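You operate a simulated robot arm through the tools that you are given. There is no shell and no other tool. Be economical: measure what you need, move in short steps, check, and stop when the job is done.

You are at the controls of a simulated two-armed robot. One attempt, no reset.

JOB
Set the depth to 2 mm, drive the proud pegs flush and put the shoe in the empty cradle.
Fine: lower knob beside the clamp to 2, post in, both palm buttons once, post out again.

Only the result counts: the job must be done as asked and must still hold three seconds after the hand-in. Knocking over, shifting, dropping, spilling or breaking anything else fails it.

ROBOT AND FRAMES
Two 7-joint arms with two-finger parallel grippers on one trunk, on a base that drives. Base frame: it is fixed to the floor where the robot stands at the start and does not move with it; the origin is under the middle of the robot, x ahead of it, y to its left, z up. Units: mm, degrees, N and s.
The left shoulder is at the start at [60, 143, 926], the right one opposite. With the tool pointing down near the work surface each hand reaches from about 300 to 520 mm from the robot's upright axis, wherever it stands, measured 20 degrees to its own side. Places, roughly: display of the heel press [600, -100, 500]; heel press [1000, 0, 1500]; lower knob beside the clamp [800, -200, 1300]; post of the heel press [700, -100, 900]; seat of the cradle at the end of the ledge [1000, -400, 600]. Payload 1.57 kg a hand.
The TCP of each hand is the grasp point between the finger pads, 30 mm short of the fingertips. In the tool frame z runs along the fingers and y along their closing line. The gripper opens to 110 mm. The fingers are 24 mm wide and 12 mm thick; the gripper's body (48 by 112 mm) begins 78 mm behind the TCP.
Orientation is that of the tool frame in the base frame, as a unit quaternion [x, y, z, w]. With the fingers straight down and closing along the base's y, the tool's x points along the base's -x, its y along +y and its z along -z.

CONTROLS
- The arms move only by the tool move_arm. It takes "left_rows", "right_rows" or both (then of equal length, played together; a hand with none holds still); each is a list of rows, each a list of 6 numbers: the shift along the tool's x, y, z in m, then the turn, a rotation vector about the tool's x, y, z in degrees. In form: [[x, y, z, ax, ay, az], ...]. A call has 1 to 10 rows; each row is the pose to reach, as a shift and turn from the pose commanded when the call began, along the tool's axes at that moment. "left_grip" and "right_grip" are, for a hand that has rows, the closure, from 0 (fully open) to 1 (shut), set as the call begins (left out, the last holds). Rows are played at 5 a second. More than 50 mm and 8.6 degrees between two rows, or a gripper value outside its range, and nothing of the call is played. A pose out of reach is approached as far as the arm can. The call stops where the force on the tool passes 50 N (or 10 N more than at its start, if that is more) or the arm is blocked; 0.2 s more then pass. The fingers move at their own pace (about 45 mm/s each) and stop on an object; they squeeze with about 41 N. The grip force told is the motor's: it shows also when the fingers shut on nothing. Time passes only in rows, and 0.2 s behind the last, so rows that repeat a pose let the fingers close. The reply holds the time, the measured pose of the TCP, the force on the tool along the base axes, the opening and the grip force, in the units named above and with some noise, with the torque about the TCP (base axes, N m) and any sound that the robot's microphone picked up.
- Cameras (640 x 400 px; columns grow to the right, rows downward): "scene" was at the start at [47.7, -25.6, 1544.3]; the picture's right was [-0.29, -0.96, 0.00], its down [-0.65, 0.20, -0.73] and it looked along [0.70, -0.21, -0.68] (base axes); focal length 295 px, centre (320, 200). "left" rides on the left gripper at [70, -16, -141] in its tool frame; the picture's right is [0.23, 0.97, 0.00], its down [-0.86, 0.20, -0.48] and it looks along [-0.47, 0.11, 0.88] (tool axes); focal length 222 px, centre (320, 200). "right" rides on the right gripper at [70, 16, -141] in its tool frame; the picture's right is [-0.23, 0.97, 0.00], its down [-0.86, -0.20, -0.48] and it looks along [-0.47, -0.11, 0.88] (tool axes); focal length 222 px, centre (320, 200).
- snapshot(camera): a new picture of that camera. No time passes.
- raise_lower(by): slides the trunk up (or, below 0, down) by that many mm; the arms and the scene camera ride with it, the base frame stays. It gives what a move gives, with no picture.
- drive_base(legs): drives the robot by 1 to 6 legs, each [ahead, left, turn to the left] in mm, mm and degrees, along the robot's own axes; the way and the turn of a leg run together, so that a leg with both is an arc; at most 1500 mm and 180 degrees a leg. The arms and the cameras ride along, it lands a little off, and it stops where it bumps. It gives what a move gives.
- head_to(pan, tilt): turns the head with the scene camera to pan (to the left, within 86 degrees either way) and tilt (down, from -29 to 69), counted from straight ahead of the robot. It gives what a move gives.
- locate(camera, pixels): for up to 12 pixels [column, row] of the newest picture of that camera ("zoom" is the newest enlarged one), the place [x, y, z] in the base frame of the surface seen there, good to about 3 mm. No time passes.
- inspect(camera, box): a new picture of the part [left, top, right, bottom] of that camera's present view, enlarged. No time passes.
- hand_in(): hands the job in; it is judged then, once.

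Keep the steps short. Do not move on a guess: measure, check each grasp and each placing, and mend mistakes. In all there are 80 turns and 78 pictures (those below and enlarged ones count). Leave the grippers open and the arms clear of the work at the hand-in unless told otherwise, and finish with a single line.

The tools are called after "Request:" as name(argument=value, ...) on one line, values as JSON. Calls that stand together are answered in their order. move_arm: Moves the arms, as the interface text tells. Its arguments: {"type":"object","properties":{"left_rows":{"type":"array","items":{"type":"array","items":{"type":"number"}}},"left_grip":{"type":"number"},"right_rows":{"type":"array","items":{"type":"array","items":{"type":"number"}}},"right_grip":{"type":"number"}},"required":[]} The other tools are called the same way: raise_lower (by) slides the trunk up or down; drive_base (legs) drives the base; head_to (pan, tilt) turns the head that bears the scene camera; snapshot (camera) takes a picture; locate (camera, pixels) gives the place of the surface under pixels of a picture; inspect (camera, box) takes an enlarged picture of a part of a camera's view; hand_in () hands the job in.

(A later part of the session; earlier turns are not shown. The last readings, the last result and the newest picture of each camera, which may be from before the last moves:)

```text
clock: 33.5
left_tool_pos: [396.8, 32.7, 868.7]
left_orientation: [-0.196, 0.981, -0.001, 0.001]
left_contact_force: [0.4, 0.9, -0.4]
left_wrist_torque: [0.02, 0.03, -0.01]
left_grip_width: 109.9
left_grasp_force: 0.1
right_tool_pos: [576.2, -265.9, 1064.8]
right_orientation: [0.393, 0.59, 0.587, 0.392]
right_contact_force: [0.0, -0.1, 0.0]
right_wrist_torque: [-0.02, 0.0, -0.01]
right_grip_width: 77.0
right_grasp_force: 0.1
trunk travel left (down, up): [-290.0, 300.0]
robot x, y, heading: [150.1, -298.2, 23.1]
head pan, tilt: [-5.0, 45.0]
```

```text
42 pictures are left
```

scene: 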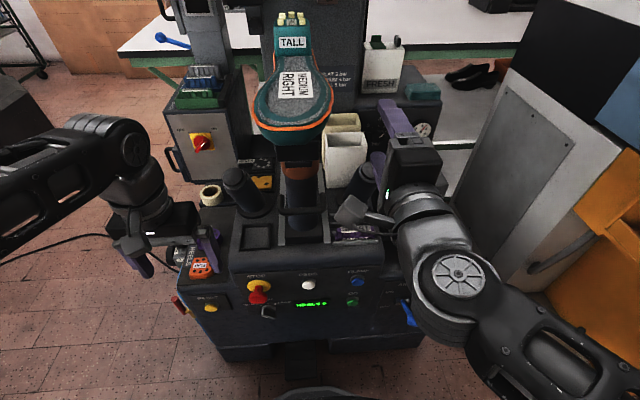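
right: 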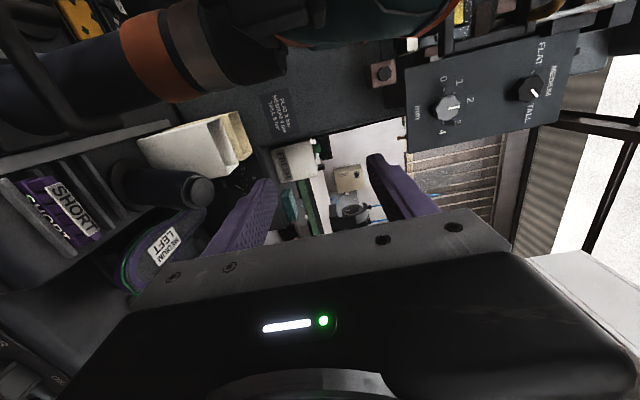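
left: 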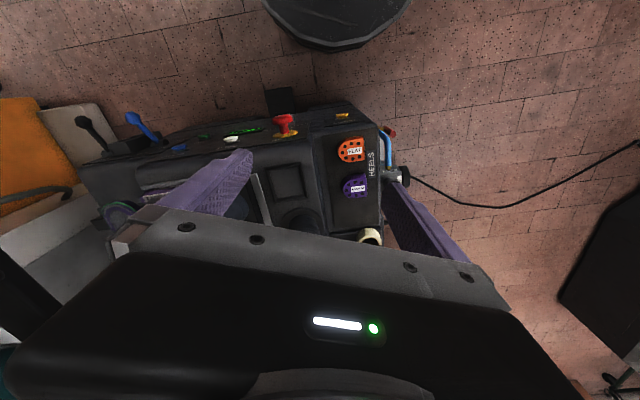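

The handle bar is visible below the shoe at about (305,211). I zoom and locate it.

Request:
inspect(camera="scene", box=[220, 130, 400, 245])

Request:
locate(camera="zoom", pixels=[[240, 285], [265, 287], [290, 288], [320, 287], [345, 286], [290, 270], [300, 220], [70, 150], [490, 150], [290, 30], [300, 170], [260, 130]])

```text
3.48 times, centred on (310, 188) of scene
```

zoom: 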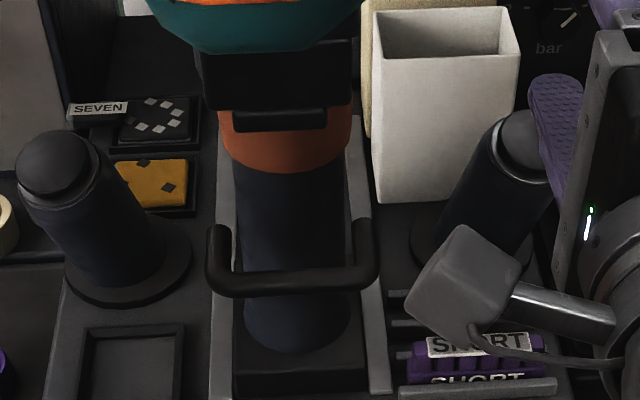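

```text
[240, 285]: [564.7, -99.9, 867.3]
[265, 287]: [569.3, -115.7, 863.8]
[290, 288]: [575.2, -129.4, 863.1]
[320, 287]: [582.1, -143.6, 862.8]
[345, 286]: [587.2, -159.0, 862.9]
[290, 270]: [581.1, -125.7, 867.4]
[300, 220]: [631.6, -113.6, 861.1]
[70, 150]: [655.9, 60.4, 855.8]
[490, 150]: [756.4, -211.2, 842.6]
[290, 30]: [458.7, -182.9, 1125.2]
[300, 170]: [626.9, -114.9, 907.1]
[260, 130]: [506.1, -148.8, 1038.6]
```

Handle: front bar centre at about (589,-129,858), 40 mm clear of the post. The arm cannot fold that near, so I back off 220 mm, raise the trunk 90, and bring the hand down and forward beside the shoe.

Request:
drive_base(legs=[[-220, 0, -0.8]])

Request:
raise_lower(by=90)

Request:
move_arm(right_rows=[[0, -0.03, 0.021, 0, 0, 0], [0, -0.06, 0.042, 0, 0, 0], [0, -0.09, 0.064, 0, 0, 0], [0, -0.12, 0.085, 0, 0, 0], [0, -0.15, 0.106, 0, 0, 0], [0, -0.18, 0.127, 0, 0, 0], [0, -0.21, 0.148, 0, 0, 0], [0, -0.24, 0.17, 0, 0, 0], [0, -0.27, 0.191, 0, 0, 0], [0, -0.294, 0.212, 0, 0, 0]])

```text
clock: 35.3
left_tool_pos: [194.2, -58.3, 867.7]
left_orientation: [-0.187, 0.982, 0.0, 0.0]
left_contact_force: [0.1, -0.1, 0.2]
left_wrist_torque: [0.0, 0.02, -0.02]
left_grip_width: 109.9
left_grasp_force: 0.0
right_tool_pos: [366.9, -359.0, 1064.1]
right_orientation: [0.4, 0.585, 0.583, 0.397]
right_contact_force: [0.4, -0.4, -0.1]
right_wrist_torque: [-0.01, 0.01, -0.01]
right_grip_width: 76.5
right_grasp_force: 0.0
trunk travel left (down, up): [-290.0, 300.0]
robot x, y, heading: [-58.7, -382.3, 21.2]
head pan, tilt: [-5.0, 45.0]
```

```text
clock: 36.5
left_tool_pos: [194.8, -58.0, 958.5]
left_orientation: [-0.186, 0.982, 0.0, 0.0]
left_contact_force: [0.1, -0.2, 0.3]
left_wrist_torque: [0.02, -0.01, 0.03]
left_grip_width: 109.9
left_grasp_force: 0.1
right_tool_pos: [366.7, -358.8, 1154.9]
right_orientation: [0.399, 0.586, 0.583, 0.396]
right_contact_force: [-0.1, -0.4, 0.0]
right_wrist_torque: [0.04, -0.01, 0.01]
right_grip_width: 76.9
right_grasp_force: 0.1
trunk travel left (down, up): [-380.0, 210.0]
robot x, y, heading: [-58.5, -384.1, 21.6]
head pan, tilt: [-5.0, 45.0]
```

```text
clock: 38.7
left_tool_pos: [194.9, -57.9, 957.7]
left_orientation: [-0.186, 0.983, 0.0, -0.001]
left_contact_force: [0.1, -0.1, 0.6]
left_wrist_torque: [0.01, 0.02, -0.02]
left_grip_width: 110.0
left_grasp_force: 0.2
right_tool_pos: [564.9, -280.0, 860.2]
right_orientation: [0.399, 0.585, 0.583, 0.398]
right_contact_force: [0.3, -0.3, 0.5]
right_wrist_torque: [0.0, -0.04, -0.01]
right_grip_width: 77.0
right_grasp_force: 0.2
right hand out of reach, approached as far as the arm can: row 1, 2, 3, 4, 5, 6
trunk travel left (down, up): [-380.0, 210.0]
robot x, y, heading: [-57.7, -386.3, 21.4]
head pan, tilt: [-5.0, 45.0]
```

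The hand is at handle height, 135 mm to the right. I slide it left in line with the bar (still short of it) and look.

Request:
move_arm(right_rows=[[0.034, 0, 0, 0, 0, 0], [0.068, 0, 0, 0, 0, 0], [0.102, 0, 0, 0, 0, 0], [0.1355, -0.002, 0, 0, 0, 0]])

Request:
snapshot(camera="right")

Request:
snapshot(camera="scene")

```text
clock: 39.7
left_tool_pos: [193.5, -57.6, 958.0]
left_orientation: [-0.186, 0.982, 0.0, 0.0]
left_contact_force: [-0.6, -0.1, -0.1]
left_wrist_torque: [0.02, 0.03, 0.01]
left_grip_width: 110.0
left_grasp_force: 0.1
right_tool_pos: [515.3, -156.1, 858.2]
right_orientation: [0.399, 0.585, 0.583, 0.398]
right_contact_force: [0.0, -0.8, -0.2]
right_wrist_torque: [0.01, 0.02, -0.01]
right_grip_width: 76.9
right_grasp_force: 0.0
trunk travel left (down, up): [-380.0, 210.0]
robot x, y, heading: [-57.3, -382.2, 21.5]
head pan, tilt: [-5.0, 45.0]
```

```text
40 pictures are left
```

right: 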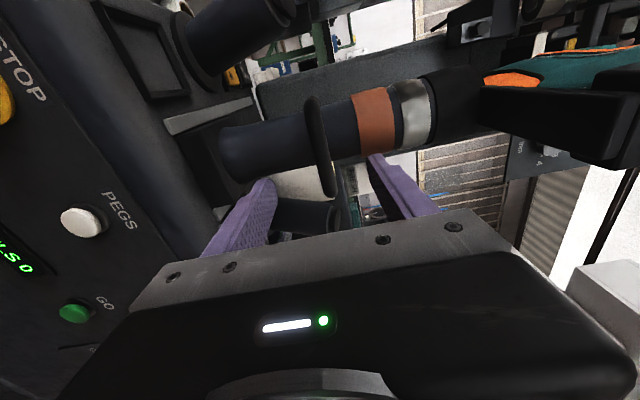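

```text
39 pictures are left
```

scene: 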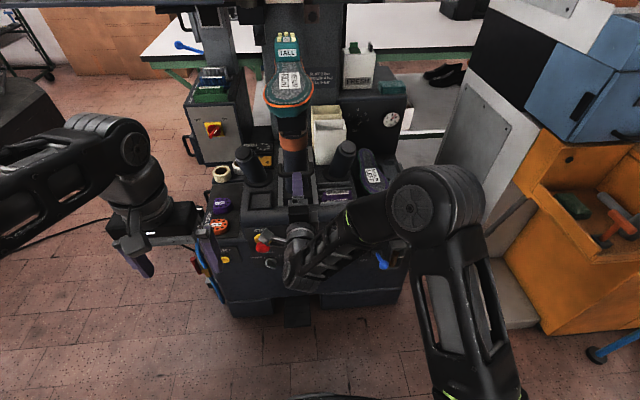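

The bar lies midway between the fingers in the wrist view. I drive 70 mm ahead to straddle it.

Request:
drive_base(legs=[[70, 0, 0]])

Request:
snapshot(camera="right")

```text
clock: 40.7
left_tool_pos: [262.5, -31.4, 957.1]
left_orientation: [-0.187, 0.982, -0.001, -0.001]
left_contact_force: [-0.6, 0.6, 0.3]
left_wrist_torque: [0.0, 0.02, -0.04]
left_grip_width: 110.0
left_grasp_force: 0.0
right_tool_pos: [583.6, -130.7, 856.3]
right_orientation: [0.399, 0.586, 0.582, 0.397]
right_contact_force: [0.1, 0.7, -0.1]
right_wrist_torque: [0.01, 0.0, 0.01]
right_grip_width: 77.2
right_grasp_force: 0.1
trunk travel left (down, up): [-380.0, 210.0]
robot x, y, heading: [2.4, -359.1, 21.7]
head pan, tilt: [-5.0, 45.0]
```

```text
38 pictures are left
```

right: 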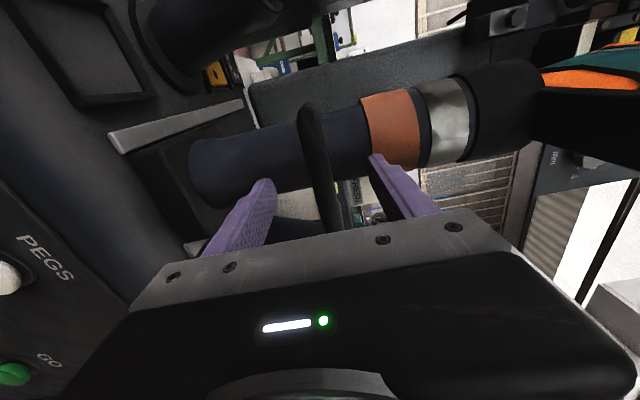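

The bar is between the pads (TCP at n≈492). I close on it.

Request:
move_arm(right_rows=[[0, 0, 0, 0, 0, 0], [0, 0, 0, 0, 0, 0], [0, 0, 0, 0, 0, 0], [0, 0, 0, 0, 0, 0], [0, 0, 0, 0, 0, 0]], right_grip=1)

```text
clock: 41.9
left_tool_pos: [260.5, -32.5, 958.4]
left_orientation: [-0.187, 0.982, 0.0, 0.0]
left_contact_force: [0.8, -0.1, -0.2]
left_wrist_torque: [-0.02, 0.0, 0.0]
left_grip_width: 110.0
left_grasp_force: 0.0
right_tool_pos: [582.2, -130.4, 860.6]
right_orientation: [0.398, 0.583, 0.585, 0.398]
right_contact_force: [3.4, 1.6, 14.1]
right_wrist_torque: [-0.09, -0.12, -0.09]
right_grip_width: 15.9
right_grasp_force: 26.4
trunk travel left (down, up): [-380.0, 210.0]
robot x, y, heading: [4.6, -357.1, 21.6]
head pan, tilt: [-5.0, 45.0]
```

Gripped (15.9 mm). I push in 40 mm along the rail, easing 3 mm up, and watch the force.

Request:
move_arm(right_rows=[[0, 0.003, 0.005, 0, 0, 0], [0, 0.003, 0.012, 0, 0, 0], [0, 0.003, 0.02, 0, 0, 0], [0, 0.003, 0.03, 0, 0, 0], [0, 0.003, 0.04, 0, 0, 0]])

```text
clock: 43.1
left_tool_pos: [261.2, -31.3, 957.7]
left_orientation: [-0.187, 0.982, -0.001, 0.0]
left_contact_force: [0.0, 0.2, 0.2]
left_wrist_torque: [-0.04, -0.02, 0.01]
left_grip_width: 109.9
left_grasp_force: 0.1
right_tool_pos: [619.7, -117.7, 861.0]
right_orientation: [0.399, 0.585, 0.584, 0.397]
right_contact_force: [2.7, 0.6, 5.9]
right_wrist_torque: [0.06, -0.07, 0.7]
right_grip_width: 15.9
right_grasp_force: 31.9
trunk travel left (down, up): [-380.0, 210.0]
robot x, y, heading: [7.6, -357.9, 21.3]
head pan, tilt: [-5.0, 45.0]
```

It slides easily. I keep pushing up to 120 mm more.

Request:
move_arm(right_rows=[[0, 0, 0.012, 0, 0, 0], [0, 0, 0.024, 0, 0, 0], [0, 0, 0.036, 0, 0, 0], [0, 0, 0.048, 0, 0, 0], [0, 0, 0.06, 0, 0, 0], [0, 0, 0.072, 0, 0, 0], [0, 0, 0.084, 0, 0, 0], [0, 0, 0.096, 0, 0, 0], [0, 0, 0.108, 0, 0, 0], [0, 0, 0.12, 0, 0, 0]])

Request:
snapshot(camera="scene")

```text
clock: 45.3
left_tool_pos: [261.7, -31.4, 958.1]
left_orientation: [-0.186, 0.983, 0.0, 0.0]
left_contact_force: [-0.8, -0.4, -0.4]
left_wrist_torque: [0.0, -0.01, 0.03]
left_grip_width: 109.8
left_grasp_force: 0.1
right_tool_pos: [729.9, -72.6, 859.6]
right_orientation: [0.399, 0.586, 0.583, 0.397]
right_contact_force: [1.8, 5.9, 8.6]
right_wrist_torque: [0.14, -0.09, -0.23]
right_grip_width: 16.0
right_grasp_force: 31.6
trunk travel left (down, up): [-380.0, 210.0]
robot x, y, heading: [9.3, -357.2, 21.5]
head pan, tilt: [-5.0, 45.0]
```

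```text
37 pictures are left
```

scene: 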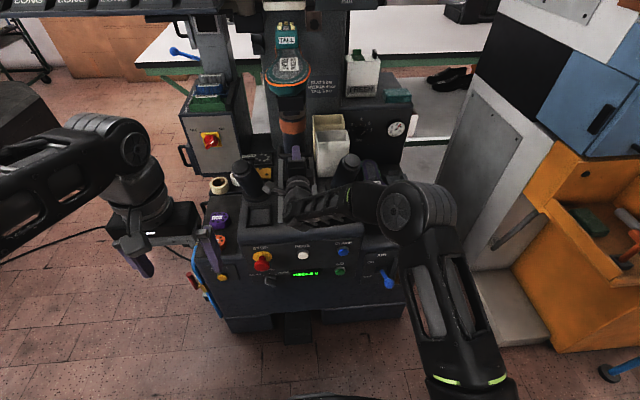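

No end stop yet after about 160 mm. I push on in 8 mm rows.

Request:
move_arm(right_rows=[[0, 0, 0.008, 0, 0, 0], [0, 0, 0.016, 0, 0, 0], [0, 0, 0.024, 0, 0, 0], [0, 0, 0.032, 0, 0, 0], [0, 0, 0.04, 0, 0, 0], [0, 0, 0.048, 0, 0, 0]])

Request:
head_to(pan=0, tilt=20)

Request:
inspect(camera="scene", box=[200, 110, 400, 260])

```text
clock: 46.5
left_tool_pos: [258.7, -34.1, 958.9]
left_orientation: [-0.185, 0.983, 0.001, 0.002]
left_contact_force: [-0.6, 0.4, -0.3]
left_wrist_torque: [0.01, -0.01, 0.01]
left_grip_width: 109.9
left_grasp_force: 0.0
right_tool_pos: [760.0, -61.6, 859.4]
right_orientation: [0.398, 0.587, 0.583, 0.396]
right_contact_force: [-25.4, -15.6, 6.4]
right_wrist_torque: [-0.06, -0.21, 0.18]
right_grip_width: 15.6
right_grasp_force: 31.5
trunk travel left (down, up): [-380.0, 210.0]
robot x, y, heading: [3.1, -358.4, 21.4]
head pan, tilt: [-5.0, 45.0]
stopped in row 6 (right hand): the force on the tool passed its limit at 74 N (the readings are from after the stop); the commanded pose is now the measured one
```

```text
clock: 47.4
left_tool_pos: [258.0, -34.4, 959.4]
left_orientation: [-0.185, 0.983, 0.001, 0.002]
left_contact_force: [-0.1, -0.4, 0.0]
left_wrist_torque: [-0.03, -0.05, -0.03]
left_grip_width: 109.9
left_grasp_force: 0.1
right_tool_pos: [761.8, -60.1, 860.2]
right_orientation: [0.399, 0.587, 0.583, 0.396]
right_contact_force: [-34.6, -19.6, 9.1]
right_wrist_torque: [0.18, -0.22, -0.46]
right_grip_width: 15.8
right_grasp_force: 30.8
trunk travel left (down, up): [-380.0, 210.0]
robot x, y, heading: [6.6, -358.2, 21.3]
head pan, tilt: [0.0, 20.0]
```

```text
2.67 times, centred on (300, 185) of scene
```

zoom: 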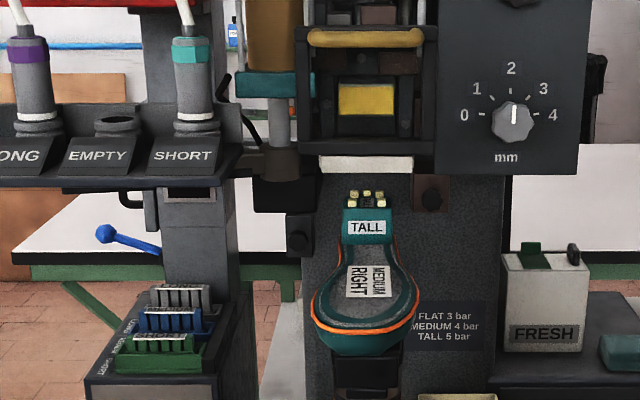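

The post hit its end stop (191 mm travel) and the heel is under the clamp pad. I open, withdraw along the tool axis and re-measure the palm buttons.

Request:
move_arm(right_rows=[[0, 0, -0.003, 0, 0, 0], [0, 0, -0.003, 0, 0, 0], [0, 0, -0.003, 0, 0, 0], [0, 0, -0.003, 0, 0, 0], [0, 0, -0.03, 0, 0, 0], [0, 0, -0.06, 0, 0, 0], [0, 0, -0.1, 0, 0, 0], [0, 0, -0.14, 0, 0, 0], [0, 0, -0.18, 0, 0, 0]], right_grip=0.3)

Request:
head_to(pan=0, tilt=45)

Request:
inspect(camera="scene", box=[200, 100, 400, 230])

```text
clock: 49.4
left_tool_pos: [260.5, -32.3, 957.7]
left_orientation: [-0.187, 0.982, 0.0, 0.0]
left_contact_force: [0.2, 0.4, -0.1]
left_wrist_torque: [-0.04, -0.03, 0.02]
left_grip_width: 110.0
left_grasp_force: 0.0
right_tool_pos: [596.1, -125.2, 858.3]
right_orientation: [0.4, 0.588, 0.581, 0.395]
right_contact_force: [-0.2, 0.0, 1.4]
right_wrist_torque: [-0.02, 0.01, -0.02]
right_grip_width: 76.9
right_grasp_force: 0.1
trunk travel left (down, up): [-380.0, 210.0]
robot x, y, heading: [4.7, -362.9, 21.4]
head pan, tilt: [0.0, 20.0]
```

```text
clock: 50.3
left_tool_pos: [261.5, -31.8, 958.3]
left_orientation: [-0.187, 0.982, 0.001, 0.0]
left_contact_force: [0.7, -0.8, -0.1]
left_wrist_torque: [0.02, 0.03, -0.01]
left_grip_width: 110.2
left_grasp_force: 0.0
right_tool_pos: [595.9, -125.7, 856.5]
right_orientation: [0.4, 0.588, 0.582, 0.395]
right_contact_force: [0.1, -0.2, 0.2]
right_wrist_torque: [0.02, 0.02, -0.03]
right_grip_width: 77.1
right_grasp_force: 0.1
trunk travel left (down, up): [-380.0, 210.0]
robot x, y, heading: [6.3, -360.2, 21.5]
head pan, tilt: [0.0, 45.0]
```

```text
3.08 times, centred on (300, 165) of scene
```

zoom: 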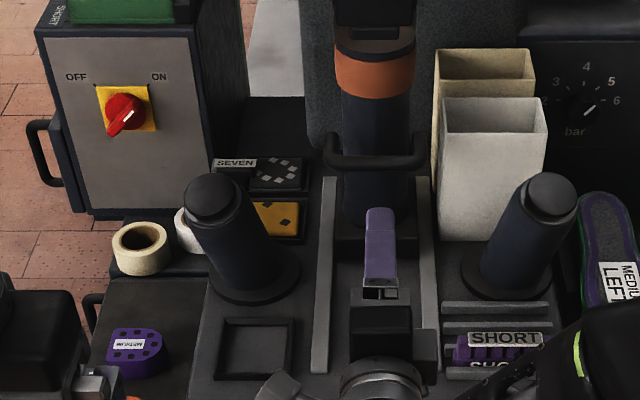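

Request:
locate(camera="zoom", pixels=[[207, 192], [195, 192], [220, 192], [207, 205], [210, 180], [551, 190], [540, 190], [565, 190], [551, 203], [551, 178], [375, 160], [330, 160]])

```text
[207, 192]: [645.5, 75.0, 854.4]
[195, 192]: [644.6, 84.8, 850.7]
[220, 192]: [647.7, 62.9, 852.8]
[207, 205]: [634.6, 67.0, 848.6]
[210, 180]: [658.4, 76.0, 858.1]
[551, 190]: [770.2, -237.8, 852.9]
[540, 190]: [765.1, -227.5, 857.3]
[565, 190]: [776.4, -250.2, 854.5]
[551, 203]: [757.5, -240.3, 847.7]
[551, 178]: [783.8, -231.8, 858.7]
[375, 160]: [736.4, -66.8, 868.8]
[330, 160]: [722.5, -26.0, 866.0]
```

Palm caps: left about (646,73,856), right about (768,-237,856). I raise the trunk 80 and set both hands closed, fingers tilted 30° off vertical, ready above console height.

Request:
raise_lower(by=80)

Request:
move_arm(left_rows=[[-0.022, -0.005, 0.01, 0, -3, 0], [-0.044, -0.01, 0.02, 0, -6, 0], [-0.066, -0.014, 0.03, 0, -9, 0], [-0.088, -0.019, 0.04, 0, -12, 0], [-0.11, -0.024, 0.05, 0, -15, 0], [-0.132, -0.028, 0.06, 0, -18, 0], [-0.154, -0.033, 0.07, 0, -21, 0], [-0.176, -0.038, 0.08, 0, -24, 0], [-0.198, -0.042, 0.09, 0, -27, 0], [-0.22, -0.047, 0.1, 0, -30, 0]], right_rows=[[-0.017, 0, -0.005, 3.76, 3.76, -6.51], [-0.034, 0, -0.011, 7.52, 7.52, -13.02], [-0.051, 0, -0.017, 11.28, 11.28, -19.53], [-0.068, 0, -0.022, 15.04, 15.04, -26.04], [-0.085, 0, -0.028, 18.8, 18.8, -32.55], [-0.102, 0, -0.033, 22.56, 22.56, -39.06], [-0.119, 0, -0.039, 26.32, 26.32, -45.57], [-0.136, 0, -0.044, 30.08, 30.08, -52.08], [-0.153, 0, -0.05, 33.84, 33.84, -58.59], [-0.17, 0, -0.055, 37.6, 37.6, -65.1]], left_grip=1, right_grip=1)

Request:
move_arm(right_rows=[[0, 0, 0, 3.1, 3.1, -5.3], [0, 0, 0, 6.2, 6.2, -10.6], [0, 0, 0, 9.17, 9.17, -15.9]])

Request:
head_to(pan=0, tilt=32)

Request:
snapshot(camera="scene")

```text
clock: 51.5
left_tool_pos: [260.9, -30.4, 1037.6]
left_orientation: [-0.186, 0.983, 0.0, 0.0]
left_contact_force: [-0.6, -0.4, -0.4]
left_wrist_torque: [0.0, 0.0, 0.02]
left_grip_width: 109.9
left_grasp_force: 0.1
right_tool_pos: [598.4, -124.6, 937.4]
right_orientation: [0.4, 0.588, 0.582, 0.395]
right_contact_force: [-0.6, -0.1, -0.1]
right_wrist_torque: [0.0, 0.01, 0.01]
right_grip_width: 76.9
right_grasp_force: 0.0
trunk travel left (down, up): [-460.0, 130.0]
robot x, y, heading: [6.8, -358.0, 21.7]
head pan, tilt: [0.0, 45.0]
```

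```text
clock: 53.7
left_tool_pos: [484.9, 4.2, 936.7]
left_orientation: [-0.18, 0.949, 0.048, 0.254]
left_contact_force: [0.2, 0.0, 0.2]
left_wrist_torque: [-0.01, 0.0, -0.02]
left_grip_width: 0.2
left_grasp_force: 21.9
right_tool_pos: [609.1, -303.3, 940.0]
right_orientation: [-0.065, 0.937, 0.171, 0.299]
right_contact_force: [0.2, -0.5, 0.2]
right_wrist_torque: [0.01, 0.01, 0.03]
right_grip_width: 0.1
right_grasp_force: 21.0
trunk travel left (down, up): [-460.0, 130.0]
robot x, y, heading: [7.4, -358.8, 21.3]
head pan, tilt: [0.0, 45.0]
```

```text
clock: 54.5
left_tool_pos: [484.2, 3.4, 936.9]
left_orientation: [-0.179, 0.949, 0.048, 0.254]
left_contact_force: [-0.1, 0.4, 0.3]
left_wrist_torque: [-0.02, 0.04, -0.01]
left_grip_width: 0.0
left_grasp_force: 21.2
right_tool_pos: [607.3, -305.2, 938.0]
right_orientation: [-0.181, 0.95, 0.046, 0.249]
right_contact_force: [-0.1, 0.3, 0.0]
right_wrist_torque: [0.03, 0.02, -0.01]
right_grip_width: 0.0
right_grasp_force: 20.9
trunk travel left (down, up): [-460.0, 130.0]
robot x, y, heading: [5.5, -358.4, 21.3]
head pan, tilt: [0.0, 45.0]
```

```text
clock: 55.2
left_tool_pos: [483.8, 4.0, 937.2]
left_orientation: [-0.179, 0.949, 0.048, 0.255]
left_contact_force: [0.0, -0.1, -0.7]
left_wrist_torque: [-0.01, 0.03, 0.0]
left_grip_width: 0.2
left_grasp_force: 20.9
right_tool_pos: [608.0, -304.0, 937.4]
right_orientation: [-0.182, 0.95, 0.047, 0.248]
right_contact_force: [0.2, 0.4, 0.6]
right_wrist_torque: [-0.02, 0.0, -0.01]
right_grip_width: 0.1
right_grasp_force: 21.8
trunk travel left (down, up): [-460.0, 130.0]
robot x, y, heading: [3.5, -356.9, 21.5]
head pan, tilt: [0.0, 32.0]
```

```text
34 pictures are left
```

scene: 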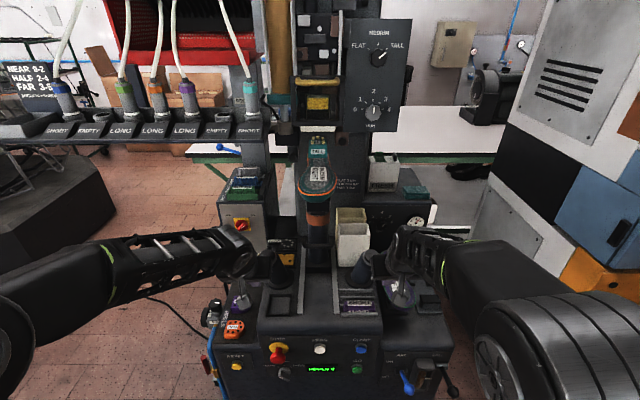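

Both hands are at n≈450, aligned laterally within 3 mm of the caps. I check the socket ledge clearance on the left, then drive ahead 157 mm.

Request:
locate(camera="scene", pixels=[[258, 138], [250, 115], [215, 145], [240, 225], [333, 240], [318, 185]])

Request:
inspect(camera="scene", box=[255, 325, 385, 400])

```text
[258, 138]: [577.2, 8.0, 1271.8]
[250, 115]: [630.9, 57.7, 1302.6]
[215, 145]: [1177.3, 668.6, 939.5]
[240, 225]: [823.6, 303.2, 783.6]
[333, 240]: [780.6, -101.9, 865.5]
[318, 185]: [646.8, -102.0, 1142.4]
```

```text
4.92 times, centred on (320, 362) of scene
```

zoom: 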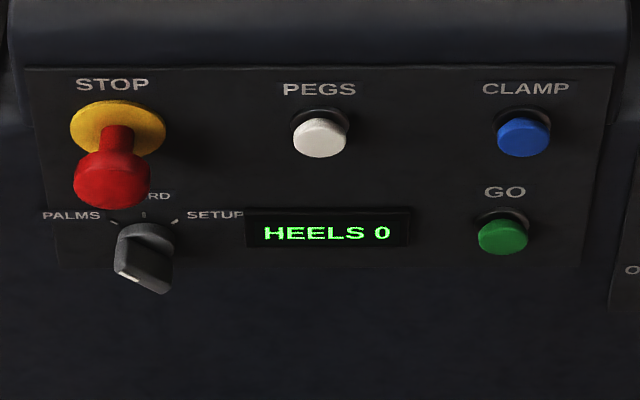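

The mode selector's mark points to PALMS, the ledge is above z≈1265, so the way is clear. I drive ahead 157 mm.

Request:
drive_base(legs=[[157, 0, 0.4]])

Request:
snapshot(camera="scene")

Request:
snapshot(camera="left")

Request:
snapshot(camera="right")

```text
clock: 56.7
left_tool_pos: [633.1, 64.5, 936.4]
left_orientation: [-0.182, 0.949, 0.049, 0.254]
left_contact_force: [-0.3, 0.2, -0.3]
left_wrist_torque: [0.0, 0.02, -0.01]
left_grip_width: 0.0
left_grasp_force: 21.5
right_tool_pos: [759.3, -241.6, 937.9]
right_orientation: [-0.184, 0.95, 0.046, 0.248]
right_contact_force: [0.2, -0.1, -1.2]
right_wrist_torque: [-0.01, 0.02, 0.0]
right_grip_width: 0.2
right_grasp_force: 21.2
trunk travel left (down, up): [-460.0, 130.0]
robot x, y, heading: [155.8, -302.1, 21.9]
head pan, tilt: [0.0, 32.0]
```

```text
32 pictures are left
```

scene: 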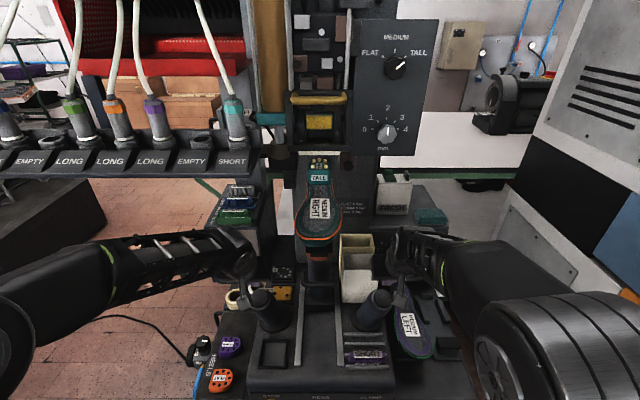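

```text
31 pictures are left
```

left: 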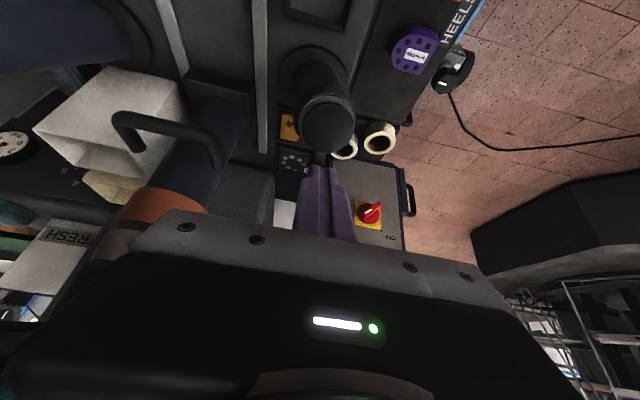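

```text
30 pictures are left
```

right: 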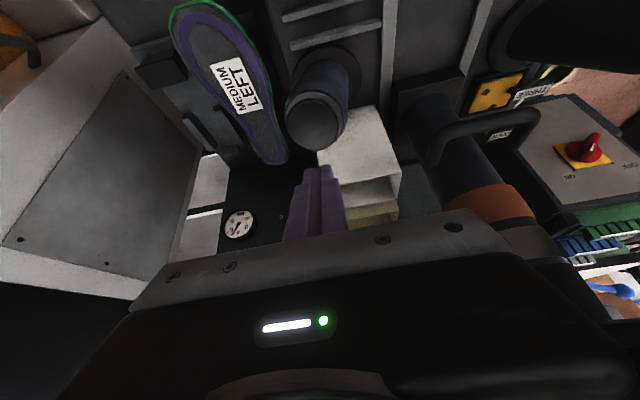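

Locate the caps precisely from the wrist views: left cap at (328,122), right cap at (318,120).

Request:
locate(camera="left", pixels=[[328, 124], [312, 124], [344, 124], [328, 110], [328, 140]])

Request:
locate(camera="right", pixels=[[316, 122], [302, 122], [330, 122], [316, 108], [316, 138]])

```text
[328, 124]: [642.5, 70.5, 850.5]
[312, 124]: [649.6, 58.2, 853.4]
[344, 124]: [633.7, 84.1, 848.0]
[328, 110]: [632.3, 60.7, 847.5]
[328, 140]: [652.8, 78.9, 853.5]
```

```text
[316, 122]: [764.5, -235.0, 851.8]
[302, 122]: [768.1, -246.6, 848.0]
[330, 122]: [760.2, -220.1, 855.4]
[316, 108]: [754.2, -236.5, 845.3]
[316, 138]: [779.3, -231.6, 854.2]
```

Fingertips are about 60 mm over the cap centres. I lower both to some 5 mm above, correcting a few mm.

Request:
move_arm(left_rows=[[0.01, 0.0005, 0.015, 0, 0, 0], [0.02, 0.001, 0.03, 0, 0, 0], [0.0297, 0.0015, 0.0441, 0, 0, 0]], right_rows=[[0.011, 0.0015, 0.0145, 0, 0, 0], [0.022, 0.003, 0.029, 0, 0, 0], [0.0328, 0.0044, 0.0435, 0, 0, 0]])

Request:
inspect(camera="scene", box=[220, 240, 430, 370])

```text
clock: 57.5
left_tool_pos: [629.6, 67.5, 883.0]
left_orientation: [-0.182, 0.949, 0.049, 0.254]
left_contact_force: [1.0, 0.7, 0.0]
left_wrist_torque: [0.0, 0.01, 0.01]
left_grip_width: 0.0
left_grasp_force: 21.0
right_tool_pos: [748.0, -239.3, 883.8]
right_orientation: [-0.184, 0.95, 0.048, 0.248]
right_contact_force: [-0.6, -0.6, 0.1]
right_wrist_torque: [-0.02, 0.03, 0.01]
right_grip_width: 0.0
right_grasp_force: 21.1
trunk travel left (down, up): [-460.0, 130.0]
robot x, y, heading: [153.3, -296.4, 21.7]
head pan, tilt: [0.0, 32.0]
```

```text
3.05 times, centred on (325, 305) of scene
```

zoom: 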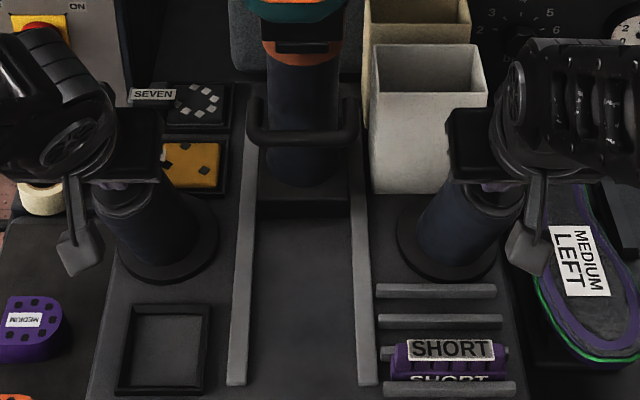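

Now the press: both down together 14 mm, held about a second.

Request:
move_arm(left_rows=[[0.007, 0, 0.0121, 0, 0, 0], [0.007, 0, 0.0121, 0, 0, 0], [0.007, 0, 0.0121, 0, 0, 0], [0.007, 0, 0.0121, 0, 0, 0], [0.007, 0, 0.0121, 0, 0, 0]], right_rows=[[0.0068, 0, 0.0122, 0, 0, 0], [0.0068, 0, 0.0122, 0, 0, 0], [0.0068, 0, 0.0122, 0, 0, 0], [0.0068, 0, 0.0122, 0, 0, 0], [0.0068, 0, 0.0122, 0, 0, 0]])

Request:
snapshot(camera="scene")

```text
clock: 58.7
left_tool_pos: [627.2, 64.6, 872.2]
left_orientation: [-0.182, 0.948, 0.049, 0.256]
left_contact_force: [1.2, 2.5, 24.4]
left_wrist_torque: [-0.06, -0.21, 0.02]
left_grip_width: 0.2
left_grasp_force: 21.4
right_tool_pos: [747.1, -241.7, 872.4]
right_orientation: [-0.184, 0.949, 0.048, 0.25]
right_contact_force: [1.8, 1.5, 16.0]
right_wrist_torque: [0.14, -0.08, -0.02]
right_grip_width: 0.2
right_grasp_force: 21.1
trunk travel left (down, up): [-460.0, 130.0]
robot x, y, heading: [157.5, -303.4, 21.9]
head pan, tilt: [0.0, 32.0]
heard: click, click
```

```text
28 pictures are left
```

scene: 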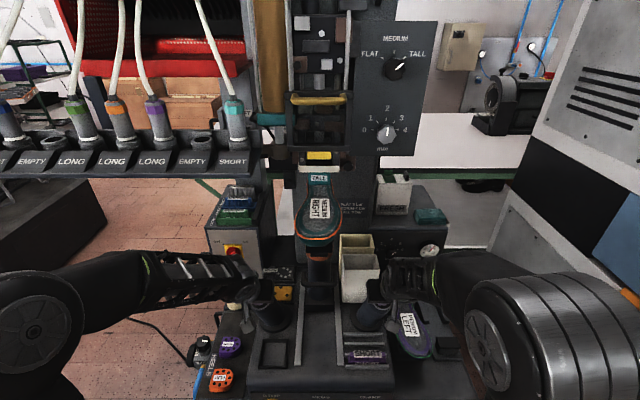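

Two clicks heard and the clamp pad is coming down. I keep holding two seconds and watch.

Request:
move_arm(left_rows=[[0, 0, 0, 0, 0, 0], [0, 0, 0, 0, 0, 0], [0, 0, 0, 0, 0, 0], [0, 0, 0, 0, 0, 0], [0, 0, 0, 0, 0, 0], [0, 0, 0, 0, 0, 0], [0, 0, 0, 0, 0, 0], [0, 0, 0, 0, 0, 0], [0, 0, 0, 0, 0, 0], [0, 0, 0, 0, 0, 0]], right_rows=[[0, 0, 0, 0, 0, 0], [0, 0, 0, 0, 0, 0], [0, 0, 0, 0, 0, 0], [0, 0, 0, 0, 0, 0], [0, 0, 0, 0, 0, 0], [0, 0, 0, 0, 0, 0], [0, 0, 0, 0, 0, 0], [0, 0, 0, 0, 0, 0], [0, 0, 0, 0, 0, 0], [0, 0, 0, 0, 0, 0]])

Request:
inspect(camera="scene", box=[255, 80, 385, 250])

```text
clock: 60.9
left_tool_pos: [625.1, 66.0, 871.0]
left_orientation: [-0.183, 0.948, 0.05, 0.255]
left_contact_force: [-5.9, 1.3, 20.8]
left_wrist_torque: [-0.05, 0.05, 0.01]
left_grip_width: 0.1
left_grasp_force: 21.7
right_tool_pos: [746.4, -239.9, 873.9]
right_orientation: [-0.184, 0.949, 0.048, 0.25]
right_contact_force: [-6.0, -4.2, 9.3]
right_wrist_torque: [-0.06, 0.15, 0.02]
right_grip_width: 0.0
right_grasp_force: 21.0
trunk travel left (down, up): [-460.0, 130.0]
robot x, y, heading: [155.0, -294.4, 21.9]
head pan, tilt: [0.0, 32.0]
```

```text
2.35 times, centred on (320, 165) of scene
```

zoom: 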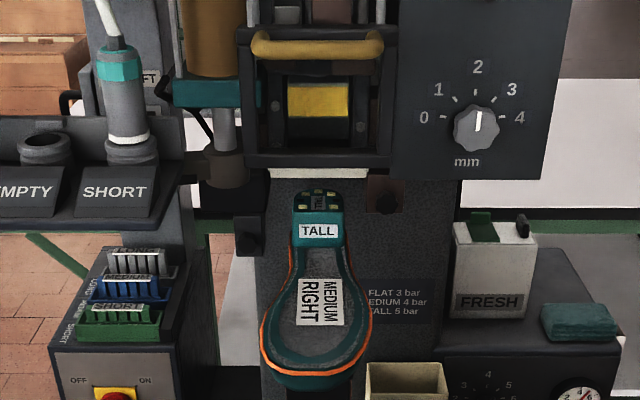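

The cycle is finished and the pegs look flush. I lift both hands straight up 70 mm and check display and heel.

Request:
move_arm(left_rows=[[-0.015, 0, -0.026, 0, 0, 0], [-0.03, 0, -0.052, 0, 0, 0], [-0.035, 0, -0.061, 0, 0, 0], [-0.035, 0, -0.061, 0, 0, 0]], right_rows=[[-0.015, 0, -0.026, 0, 0, 0], [-0.03, 0, -0.052, 0, 0, 0], [-0.035, 0, -0.061, 0, 0, 0], [-0.035, 0, -0.061, 0, 0, 0]])

Request:
drive_base(legs=[[-220, 0, 0]])

Request:
head_to(pan=0, tilt=36)

Request:
snapshot(camera="scene")

Request:
inspect(camera="scene", box=[290, 90, 350, 140])

```text
clock: 61.9
left_tool_pos: [625.9, 66.8, 939.6]
left_orientation: [-0.182, 0.949, 0.048, 0.253]
left_contact_force: [0.7, 0.8, 0.1]
left_wrist_torque: [0.02, -0.01, 0.01]
left_grip_width: 0.1
left_grasp_force: 21.5
right_tool_pos: [749.6, -240.6, 941.9]
right_orientation: [-0.185, 0.95, 0.047, 0.249]
right_contact_force: [0.3, -0.5, 0.3]
right_wrist_torque: [0.0, 0.0, 0.04]
right_grip_width: 0.0
right_grasp_force: 21.8
trunk travel left (down, up): [-460.0, 130.0]
robot x, y, heading: [156.7, -299.4, 21.8]
head pan, tilt: [0.0, 32.0]
```

```text
clock: 63.6
left_tool_pos: [422.3, -18.0, 940.6]
left_orientation: [-0.179, 0.949, 0.048, 0.255]
left_contact_force: [0.5, -0.6, -1.3]
left_wrist_torque: [0.01, 0.0, -0.03]
left_grip_width: 0.1
left_grasp_force: 21.8
right_tool_pos: [542.5, -326.0, 942.2]
right_orientation: [-0.181, 0.95, 0.046, 0.249]
right_contact_force: [-0.6, -0.5, 1.9]
right_wrist_torque: [-0.01, -0.02, 0.01]
right_grip_width: 0.0
right_grasp_force: 21.3
trunk travel left (down, up): [-460.0, 130.0]
robot x, y, heading: [-48.2, -379.5, 21.2]
head pan, tilt: [0.0, 32.0]
```

```text
clock: 64.2
left_tool_pos: [421.1, -17.9, 940.4]
left_orientation: [-0.179, 0.949, 0.049, 0.255]
left_contact_force: [-0.9, 0.7, -0.3]
left_wrist_torque: [-0.01, 0.03, -0.02]
left_grip_width: 0.1
left_grasp_force: 21.7
right_tool_pos: [543.2, -326.4, 940.8]
right_orientation: [-0.182, 0.95, 0.046, 0.249]
right_contact_force: [0.1, 0.2, 0.4]
right_wrist_torque: [-0.01, 0.02, -0.02]
right_grip_width: 0.0
right_grasp_force: 21.2
trunk travel left (down, up): [-460.0, 130.0]
robot x, y, heading: [-47.7, -380.4, 21.4]
head pan, tilt: [0.0, 36.0]
```

```text
26 pictures are left
```

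scene: 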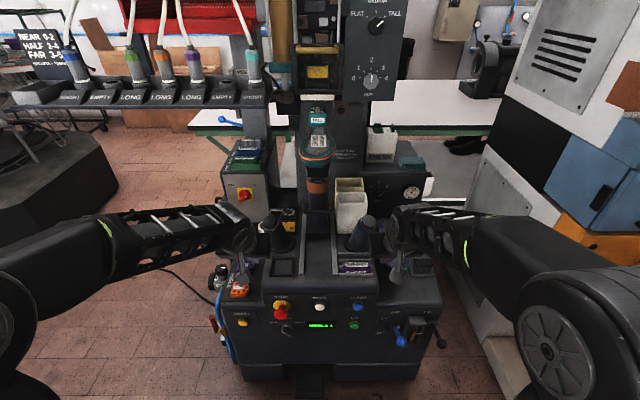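

```text
8.00 times, centred on (320, 115) of scene
```

zoom: 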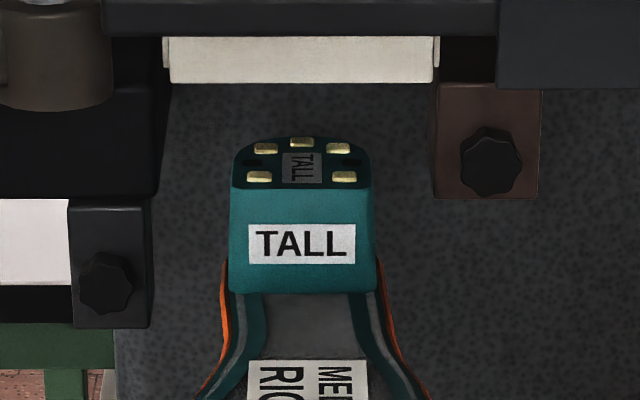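

The pegs were driven. Now I turn the right hand back to the handle pose (forward, closing vertically), lower the trunk 80, opening the fingers.

Request:
move_arm(right_rows=[[-0.0042, 0.017, 0.0025, -3.76, -3.76, 6.51], [-0.0085, 0.034, 0.005, -7.52, -7.52, 13.02], [-0.0127, 0.051, 0.0074, -11.28, -11.28, 19.53], [-0.017, 0.068, 0.0098, -15.04, -15.04, 26.04], [-0.0212, 0.085, 0.0123, -18.8, -18.8, 32.55], [-0.0254, 0.102, 0.0147, -22.56, -22.56, 39.06], [-0.0297, 0.119, 0.0172, -26.32, -26.32, 45.57], [-0.034, 0.136, 0.0196, -30.08, -30.08, 52.08], [-0.0382, 0.153, 0.022, -33.84, -33.84, 58.59], [-0.0424, 0.169, 0.0245, -37.6, -37.6, 65.1]], right_grip=0.3)

Request:
move_arm(right_rows=[[0, 0, 0, -3.1, -3.1, 5.3], [0, 0, 0, -6.2, -6.2, 10.6], [0, 0, 0, -9.17, -9.17, 15.9]])

Request:
raise_lower(by=-80)

Request:
snapshot(camera="right")

```text
clock: 66.4
left_tool_pos: [423.2, -18.4, 939.6]
left_orientation: [-0.18, 0.949, 0.048, 0.253]
left_contact_force: [-0.4, 0.5, -0.8]
left_wrist_torque: [-0.03, -0.01, -0.04]
left_grip_width: 0.0
left_grasp_force: 20.6
right_tool_pos: [526.0, -149.2, 938.9]
right_orientation: [0.299, 0.711, 0.503, 0.39]
right_contact_force: [-0.3, 0.8, -0.7]
right_wrist_torque: [0.01, -0.01, 0.01]
right_grip_width: 77.0
right_grasp_force: 0.1
trunk travel left (down, up): [-460.0, 130.0]
robot x, y, heading: [-49.4, -380.6, 21.4]
head pan, tilt: [0.0, 36.0]
```

```text
clock: 67.2
left_tool_pos: [423.7, -16.8, 939.8]
left_orientation: [-0.18, 0.949, 0.048, 0.254]
left_contact_force: [-0.1, 0.6, -1.0]
left_wrist_torque: [0.0, -0.01, 0.02]
left_grip_width: 0.0
left_grasp_force: 21.4
right_tool_pos: [526.2, -151.4, 937.9]
right_orientation: [0.401, 0.587, 0.582, 0.395]
right_contact_force: [-0.7, -0.4, 0.3]
right_wrist_torque: [0.0, -0.03, 0.01]
right_grip_width: 76.8
right_grasp_force: 0.1
trunk travel left (down, up): [-460.0, 130.0]
robot x, y, heading: [-50.8, -380.9, 21.5]
head pan, tilt: [0.0, 36.0]
```

```text
clock: 68.4
left_tool_pos: [422.3, -17.8, 860.0]
left_orientation: [-0.179, 0.949, 0.048, 0.255]
left_contact_force: [0.7, -0.9, 0.3]
left_wrist_torque: [-0.02, -0.01, 0.01]
left_grip_width: 0.0
left_grasp_force: 21.5
right_tool_pos: [526.0, -151.7, 859.4]
right_orientation: [0.4, 0.587, 0.581, 0.396]
right_contact_force: [0.5, 0.7, 1.1]
right_wrist_torque: [-0.01, -0.02, -0.02]
right_grip_width: 77.0
right_grasp_force: 0.2
trunk travel left (down, up): [-380.0, 210.0]
robot x, y, heading: [-49.4, -383.2, 21.1]
head pan, tilt: [0.0, 36.0]
```

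```text
24 pictures are left
```

right: 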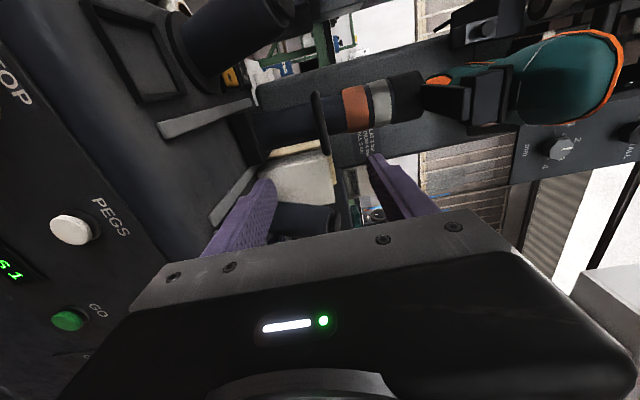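

The display now shows 1. The hand is in line with the handle; I drive 110 mm ahead and extend the arm 138 mm to straddle the bar.

Request:
drive_base(legs=[[110, 0, 0.4]])

Request:
move_arm(right_rows=[[0, 0, 0.03, 0, 0, 0], [0, 0, 0.06, 0, 0, 0], [0, 0, 0.09, 0, 0, 0], [0, 0, 0.115, 0, 0, 0]])

Request:
snapshot(camera="right")

```text
clock: 69.6
left_tool_pos: [524.0, 24.0, 860.0]
left_orientation: [-0.182, 0.949, 0.048, 0.253]
left_contact_force: [-0.2, 0.9, -0.6]
left_wrist_torque: [0.0, 0.03, 0.02]
left_grip_width: 0.0
left_grasp_force: 20.8
right_tool_pos: [626.3, -107.3, 858.9]
right_orientation: [0.399, 0.589, 0.582, 0.394]
right_contact_force: [0.3, -0.4, -0.3]
right_wrist_torque: [0.0, -0.04, -0.02]
right_grip_width: 77.0
right_grasp_force: 0.0
trunk travel left (down, up): [-380.0, 210.0]
robot x, y, heading: [48.5, -342.1, 21.6]
head pan, tilt: [0.0, 36.0]
```

```text
clock: 70.6
left_tool_pos: [522.7, 24.8, 859.1]
left_orientation: [-0.181, 0.949, 0.049, 0.253]
left_contact_force: [0.0, -0.6, -0.6]
left_wrist_torque: [0.01, 0.02, -0.02]
left_grip_width: 0.2
left_grasp_force: 21.4
right_tool_pos: [732.6, -66.9, 857.6]
right_orientation: [0.398, 0.588, 0.583, 0.394]
right_contact_force: [-0.2, 0.5, -0.5]
right_wrist_torque: [0.01, -0.02, 0.01]
right_grip_width: 76.9
right_grasp_force: 0.0
trunk travel left (down, up): [-380.0, 210.0]
robot x, y, heading: [54.5, -341.0, 21.7]
head pan, tilt: [0.0, 36.0]
```

```text
23 pictures are left
```

right: 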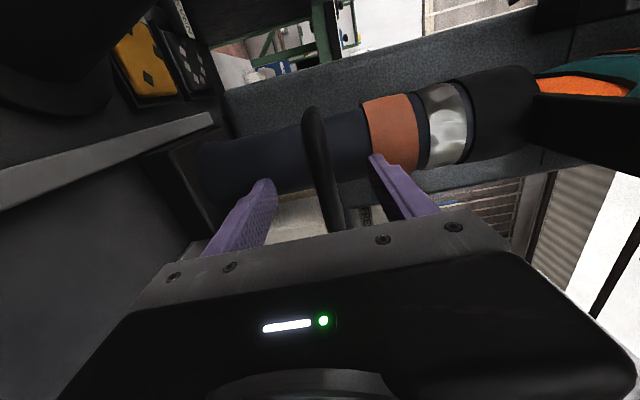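

27 mm more, then close.

Request:
move_arm(right_rows=[[0, 0.001, 0.014, 0, 0, 0], [0, 0.002, 0.027, 0, 0, 0]])

Request:
move_arm(right_rows=[[0, 0, 0, 0, 0, 0], [0, 0, 0, 0, 0, 0], [0, 0, 0, 0, 0, 0], [0, 0, 0, 0, 0, 0], [0, 0, 0, 0, 0, 0]], right_grip=1)

Request:
move_arm(right_rows=[[0, 0, -0.006, 0, 0, 0], [0, 0, -0.018, 0, 0, 0], [0, 0, -0.032, 0, 0, 0], [0, 0, -0.046, 0, 0, 0], [0, 0, -0.06, 0, 0, 0], [0, 0, -0.074, 0, 0, 0], [0, 0, -0.088, 0, 0, 0], [0, 0, -0.102, 0, 0, 0], [0, 0, -0.116, 0, 0, 0], [0, 0, -0.13, 0, 0, 0]])

```text
clock: 71.2
left_tool_pos: [523.2, 24.0, 859.4]
left_orientation: [-0.181, 0.949, 0.048, 0.254]
left_contact_force: [-0.3, 0.4, 0.2]
left_wrist_torque: [-0.01, -0.01, 0.02]
left_grip_width: 0.0
left_grasp_force: 20.9
right_tool_pos: [757.1, -56.5, 859.5]
right_orientation: [0.399, 0.589, 0.582, 0.394]
right_contact_force: [0.6, -0.5, 0.0]
right_wrist_torque: [-0.02, 0.01, 0.01]
right_grip_width: 77.0
right_grasp_force: 0.0
trunk travel left (down, up): [-380.0, 210.0]
robot x, y, heading: [54.7, -340.0, 21.6]
head pan, tilt: [0.0, 36.0]
```

```text
clock: 72.4
left_tool_pos: [523.7, 24.6, 860.0]
left_orientation: [-0.182, 0.949, 0.049, 0.254]
left_contact_force: [0.2, -0.1, 0.5]
left_wrist_torque: [0.02, -0.04, -0.03]
left_grip_width: 0.1
left_grasp_force: 21.1
right_tool_pos: [757.3, -55.4, 860.8]
right_orientation: [0.399, 0.589, 0.582, 0.394]
right_contact_force: [-0.4, 0.0, 0.3]
right_wrist_torque: [-0.01, 0.01, 0.01]
right_grip_width: 16.0
right_grasp_force: 26.7
trunk travel left (down, up): [-380.0, 210.0]
robot x, y, heading: [51.2, -337.7, 21.6]
head pan, tilt: [0.0, 36.0]
```

```text
clock: 74.6
left_tool_pos: [523.6, 24.1, 857.7]
left_orientation: [-0.182, 0.949, 0.049, 0.253]
left_contact_force: [0.6, 0.2, 0.3]
left_wrist_torque: [0.0, 0.0, 0.02]
left_grip_width: 0.0
left_grasp_force: 20.7
right_tool_pos: [636.6, -103.7, 860.3]
right_orientation: [0.398, 0.591, 0.581, 0.393]
right_contact_force: [-5.6, 4.4, -11.0]
right_wrist_torque: [0.11, 0.01, 0.24]
right_grip_width: 15.7
right_grasp_force: 31.2
trunk travel left (down, up): [-380.0, 210.0]
robot x, y, heading: [51.3, -338.7, 21.6]
head pan, tilt: [0.0, 36.0]
```

130 mm out; about 60 more. I drive back 40 mm holding the handle, then finish gently with the arm.

Request:
drive_base(legs=[[-40, 0, 0]])

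Request:
move_arm(right_rows=[[0, 0, -0.005, 0, 0, 0], [0, 0, -0.01, 0, 0, 0], [0, 0, -0.015, 0, 0, 0], [0, 0, -0.02, 0, 0, 0], [0, 0, -0.025, 0, 0, 0], [0, 0, -0.03, 0, 0, 0]])

```text
clock: 75.5
left_tool_pos: [485.3, 8.5, 859.9]
left_orientation: [-0.181, 0.949, 0.049, 0.254]
left_contact_force: [-0.2, 0.3, 0.4]
left_wrist_torque: [-0.02, 0.0, -0.01]
left_grip_width: 0.0
left_grasp_force: 20.8
right_tool_pos: [599.9, -121.2, 859.3]
right_orientation: [0.399, 0.59, 0.581, 0.394]
right_contact_force: [-7.6, 3.7, -18.5]
right_wrist_torque: [0.17, -0.17, -0.79]
right_grip_width: 15.8
right_grasp_force: 31.5
trunk travel left (down, up): [-380.0, 210.0]
robot x, y, heading: [13.2, -353.8, 21.7]
head pan, tilt: [0.0, 36.0]
```

```text
clock: 76.8
left_tool_pos: [487.3, 9.8, 859.7]
left_orientation: [-0.18, 0.949, 0.048, 0.253]
left_contact_force: [0.0, 0.0, 0.9]
left_wrist_torque: [-0.04, -0.01, -0.01]
left_grip_width: 0.2
left_grasp_force: 21.9
right_tool_pos: [572.7, -132.6, 860.5]
right_orientation: [0.4, 0.589, 0.581, 0.395]
right_contact_force: [24.3, 6.8, 6.4]
right_wrist_torque: [-0.02, -0.07, -0.34]
right_grip_width: 15.9
right_grasp_force: 31.8
trunk travel left (down, up): [-380.0, 210.0]
robot x, y, heading: [10.1, -356.6, 21.7]
head pan, tilt: [0.0, 36.0]
```

The force rises to 25 N: the outer stop. I open, back off 150 mm and inspect the heel and post.

Request:
move_arm(right_rows=[[0, 0, 0.003, 0, 0, 0], [0, 0, 0.003, 0, 0, 0], [0, 0, 0.003, 0, 0, 0], [0, 0, 0.003, 0, 0, 0]], right_grip=0.3)

Request:
drive_base(legs=[[-160, 0, 0]])

Request:
snapshot(camera="scene")

Request:
inspect(camera="scene", box=[260, 90, 370, 170])

```text
clock: 77.8
left_tool_pos: [485.7, 7.4, 860.9]
left_orientation: [-0.181, 0.949, 0.049, 0.254]
left_contact_force: [-0.1, 0.1, -1.1]
left_wrist_torque: [0.04, 0.0, 0.04]
left_grip_width: 0.0
left_grasp_force: 22.0
right_tool_pos: [573.6, -130.9, 862.1]
right_orientation: [0.398, 0.59, 0.581, 0.395]
right_contact_force: [-0.5, 1.2, 0.3]
right_wrist_torque: [-0.02, -0.02, 0.01]
right_grip_width: 76.8
right_grasp_force: 0.1
trunk travel left (down, up): [-380.0, 210.0]
robot x, y, heading: [13.7, -355.6, 21.6]
head pan, tilt: [0.0, 36.0]
```

```text
clock: 79.3
left_tool_pos: [336.6, -52.4, 859.6]
left_orientation: [-0.179, 0.949, 0.048, 0.254]
left_contact_force: [0.0, 0.2, 0.3]
left_wrist_torque: [0.04, 0.02, 0.03]
left_grip_width: 0.0
left_grasp_force: 21.1
right_tool_pos: [424.5, -189.9, 859.6]
right_orientation: [0.4, 0.589, 0.581, 0.395]
right_contact_force: [0.0, 0.4, 0.4]
right_wrist_torque: [-0.02, 0.0, 0.0]
right_grip_width: 76.9
right_grasp_force: 0.0
trunk travel left (down, up): [-380.0, 210.0]
robot x, y, heading: [-133.6, -412.8, 21.2]
head pan, tilt: [0.0, 36.0]
```

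```text
22 pictures are left
```

scene: 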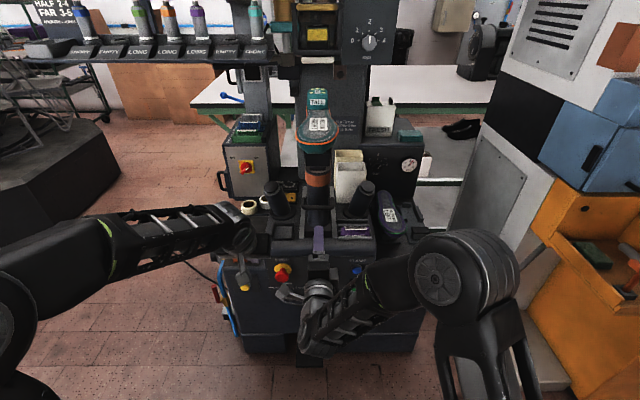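

```text
5.00 times, centred on (315, 130) of scene
```

zoom: 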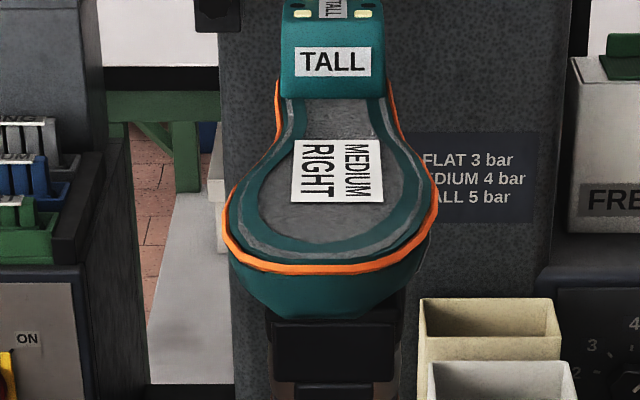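

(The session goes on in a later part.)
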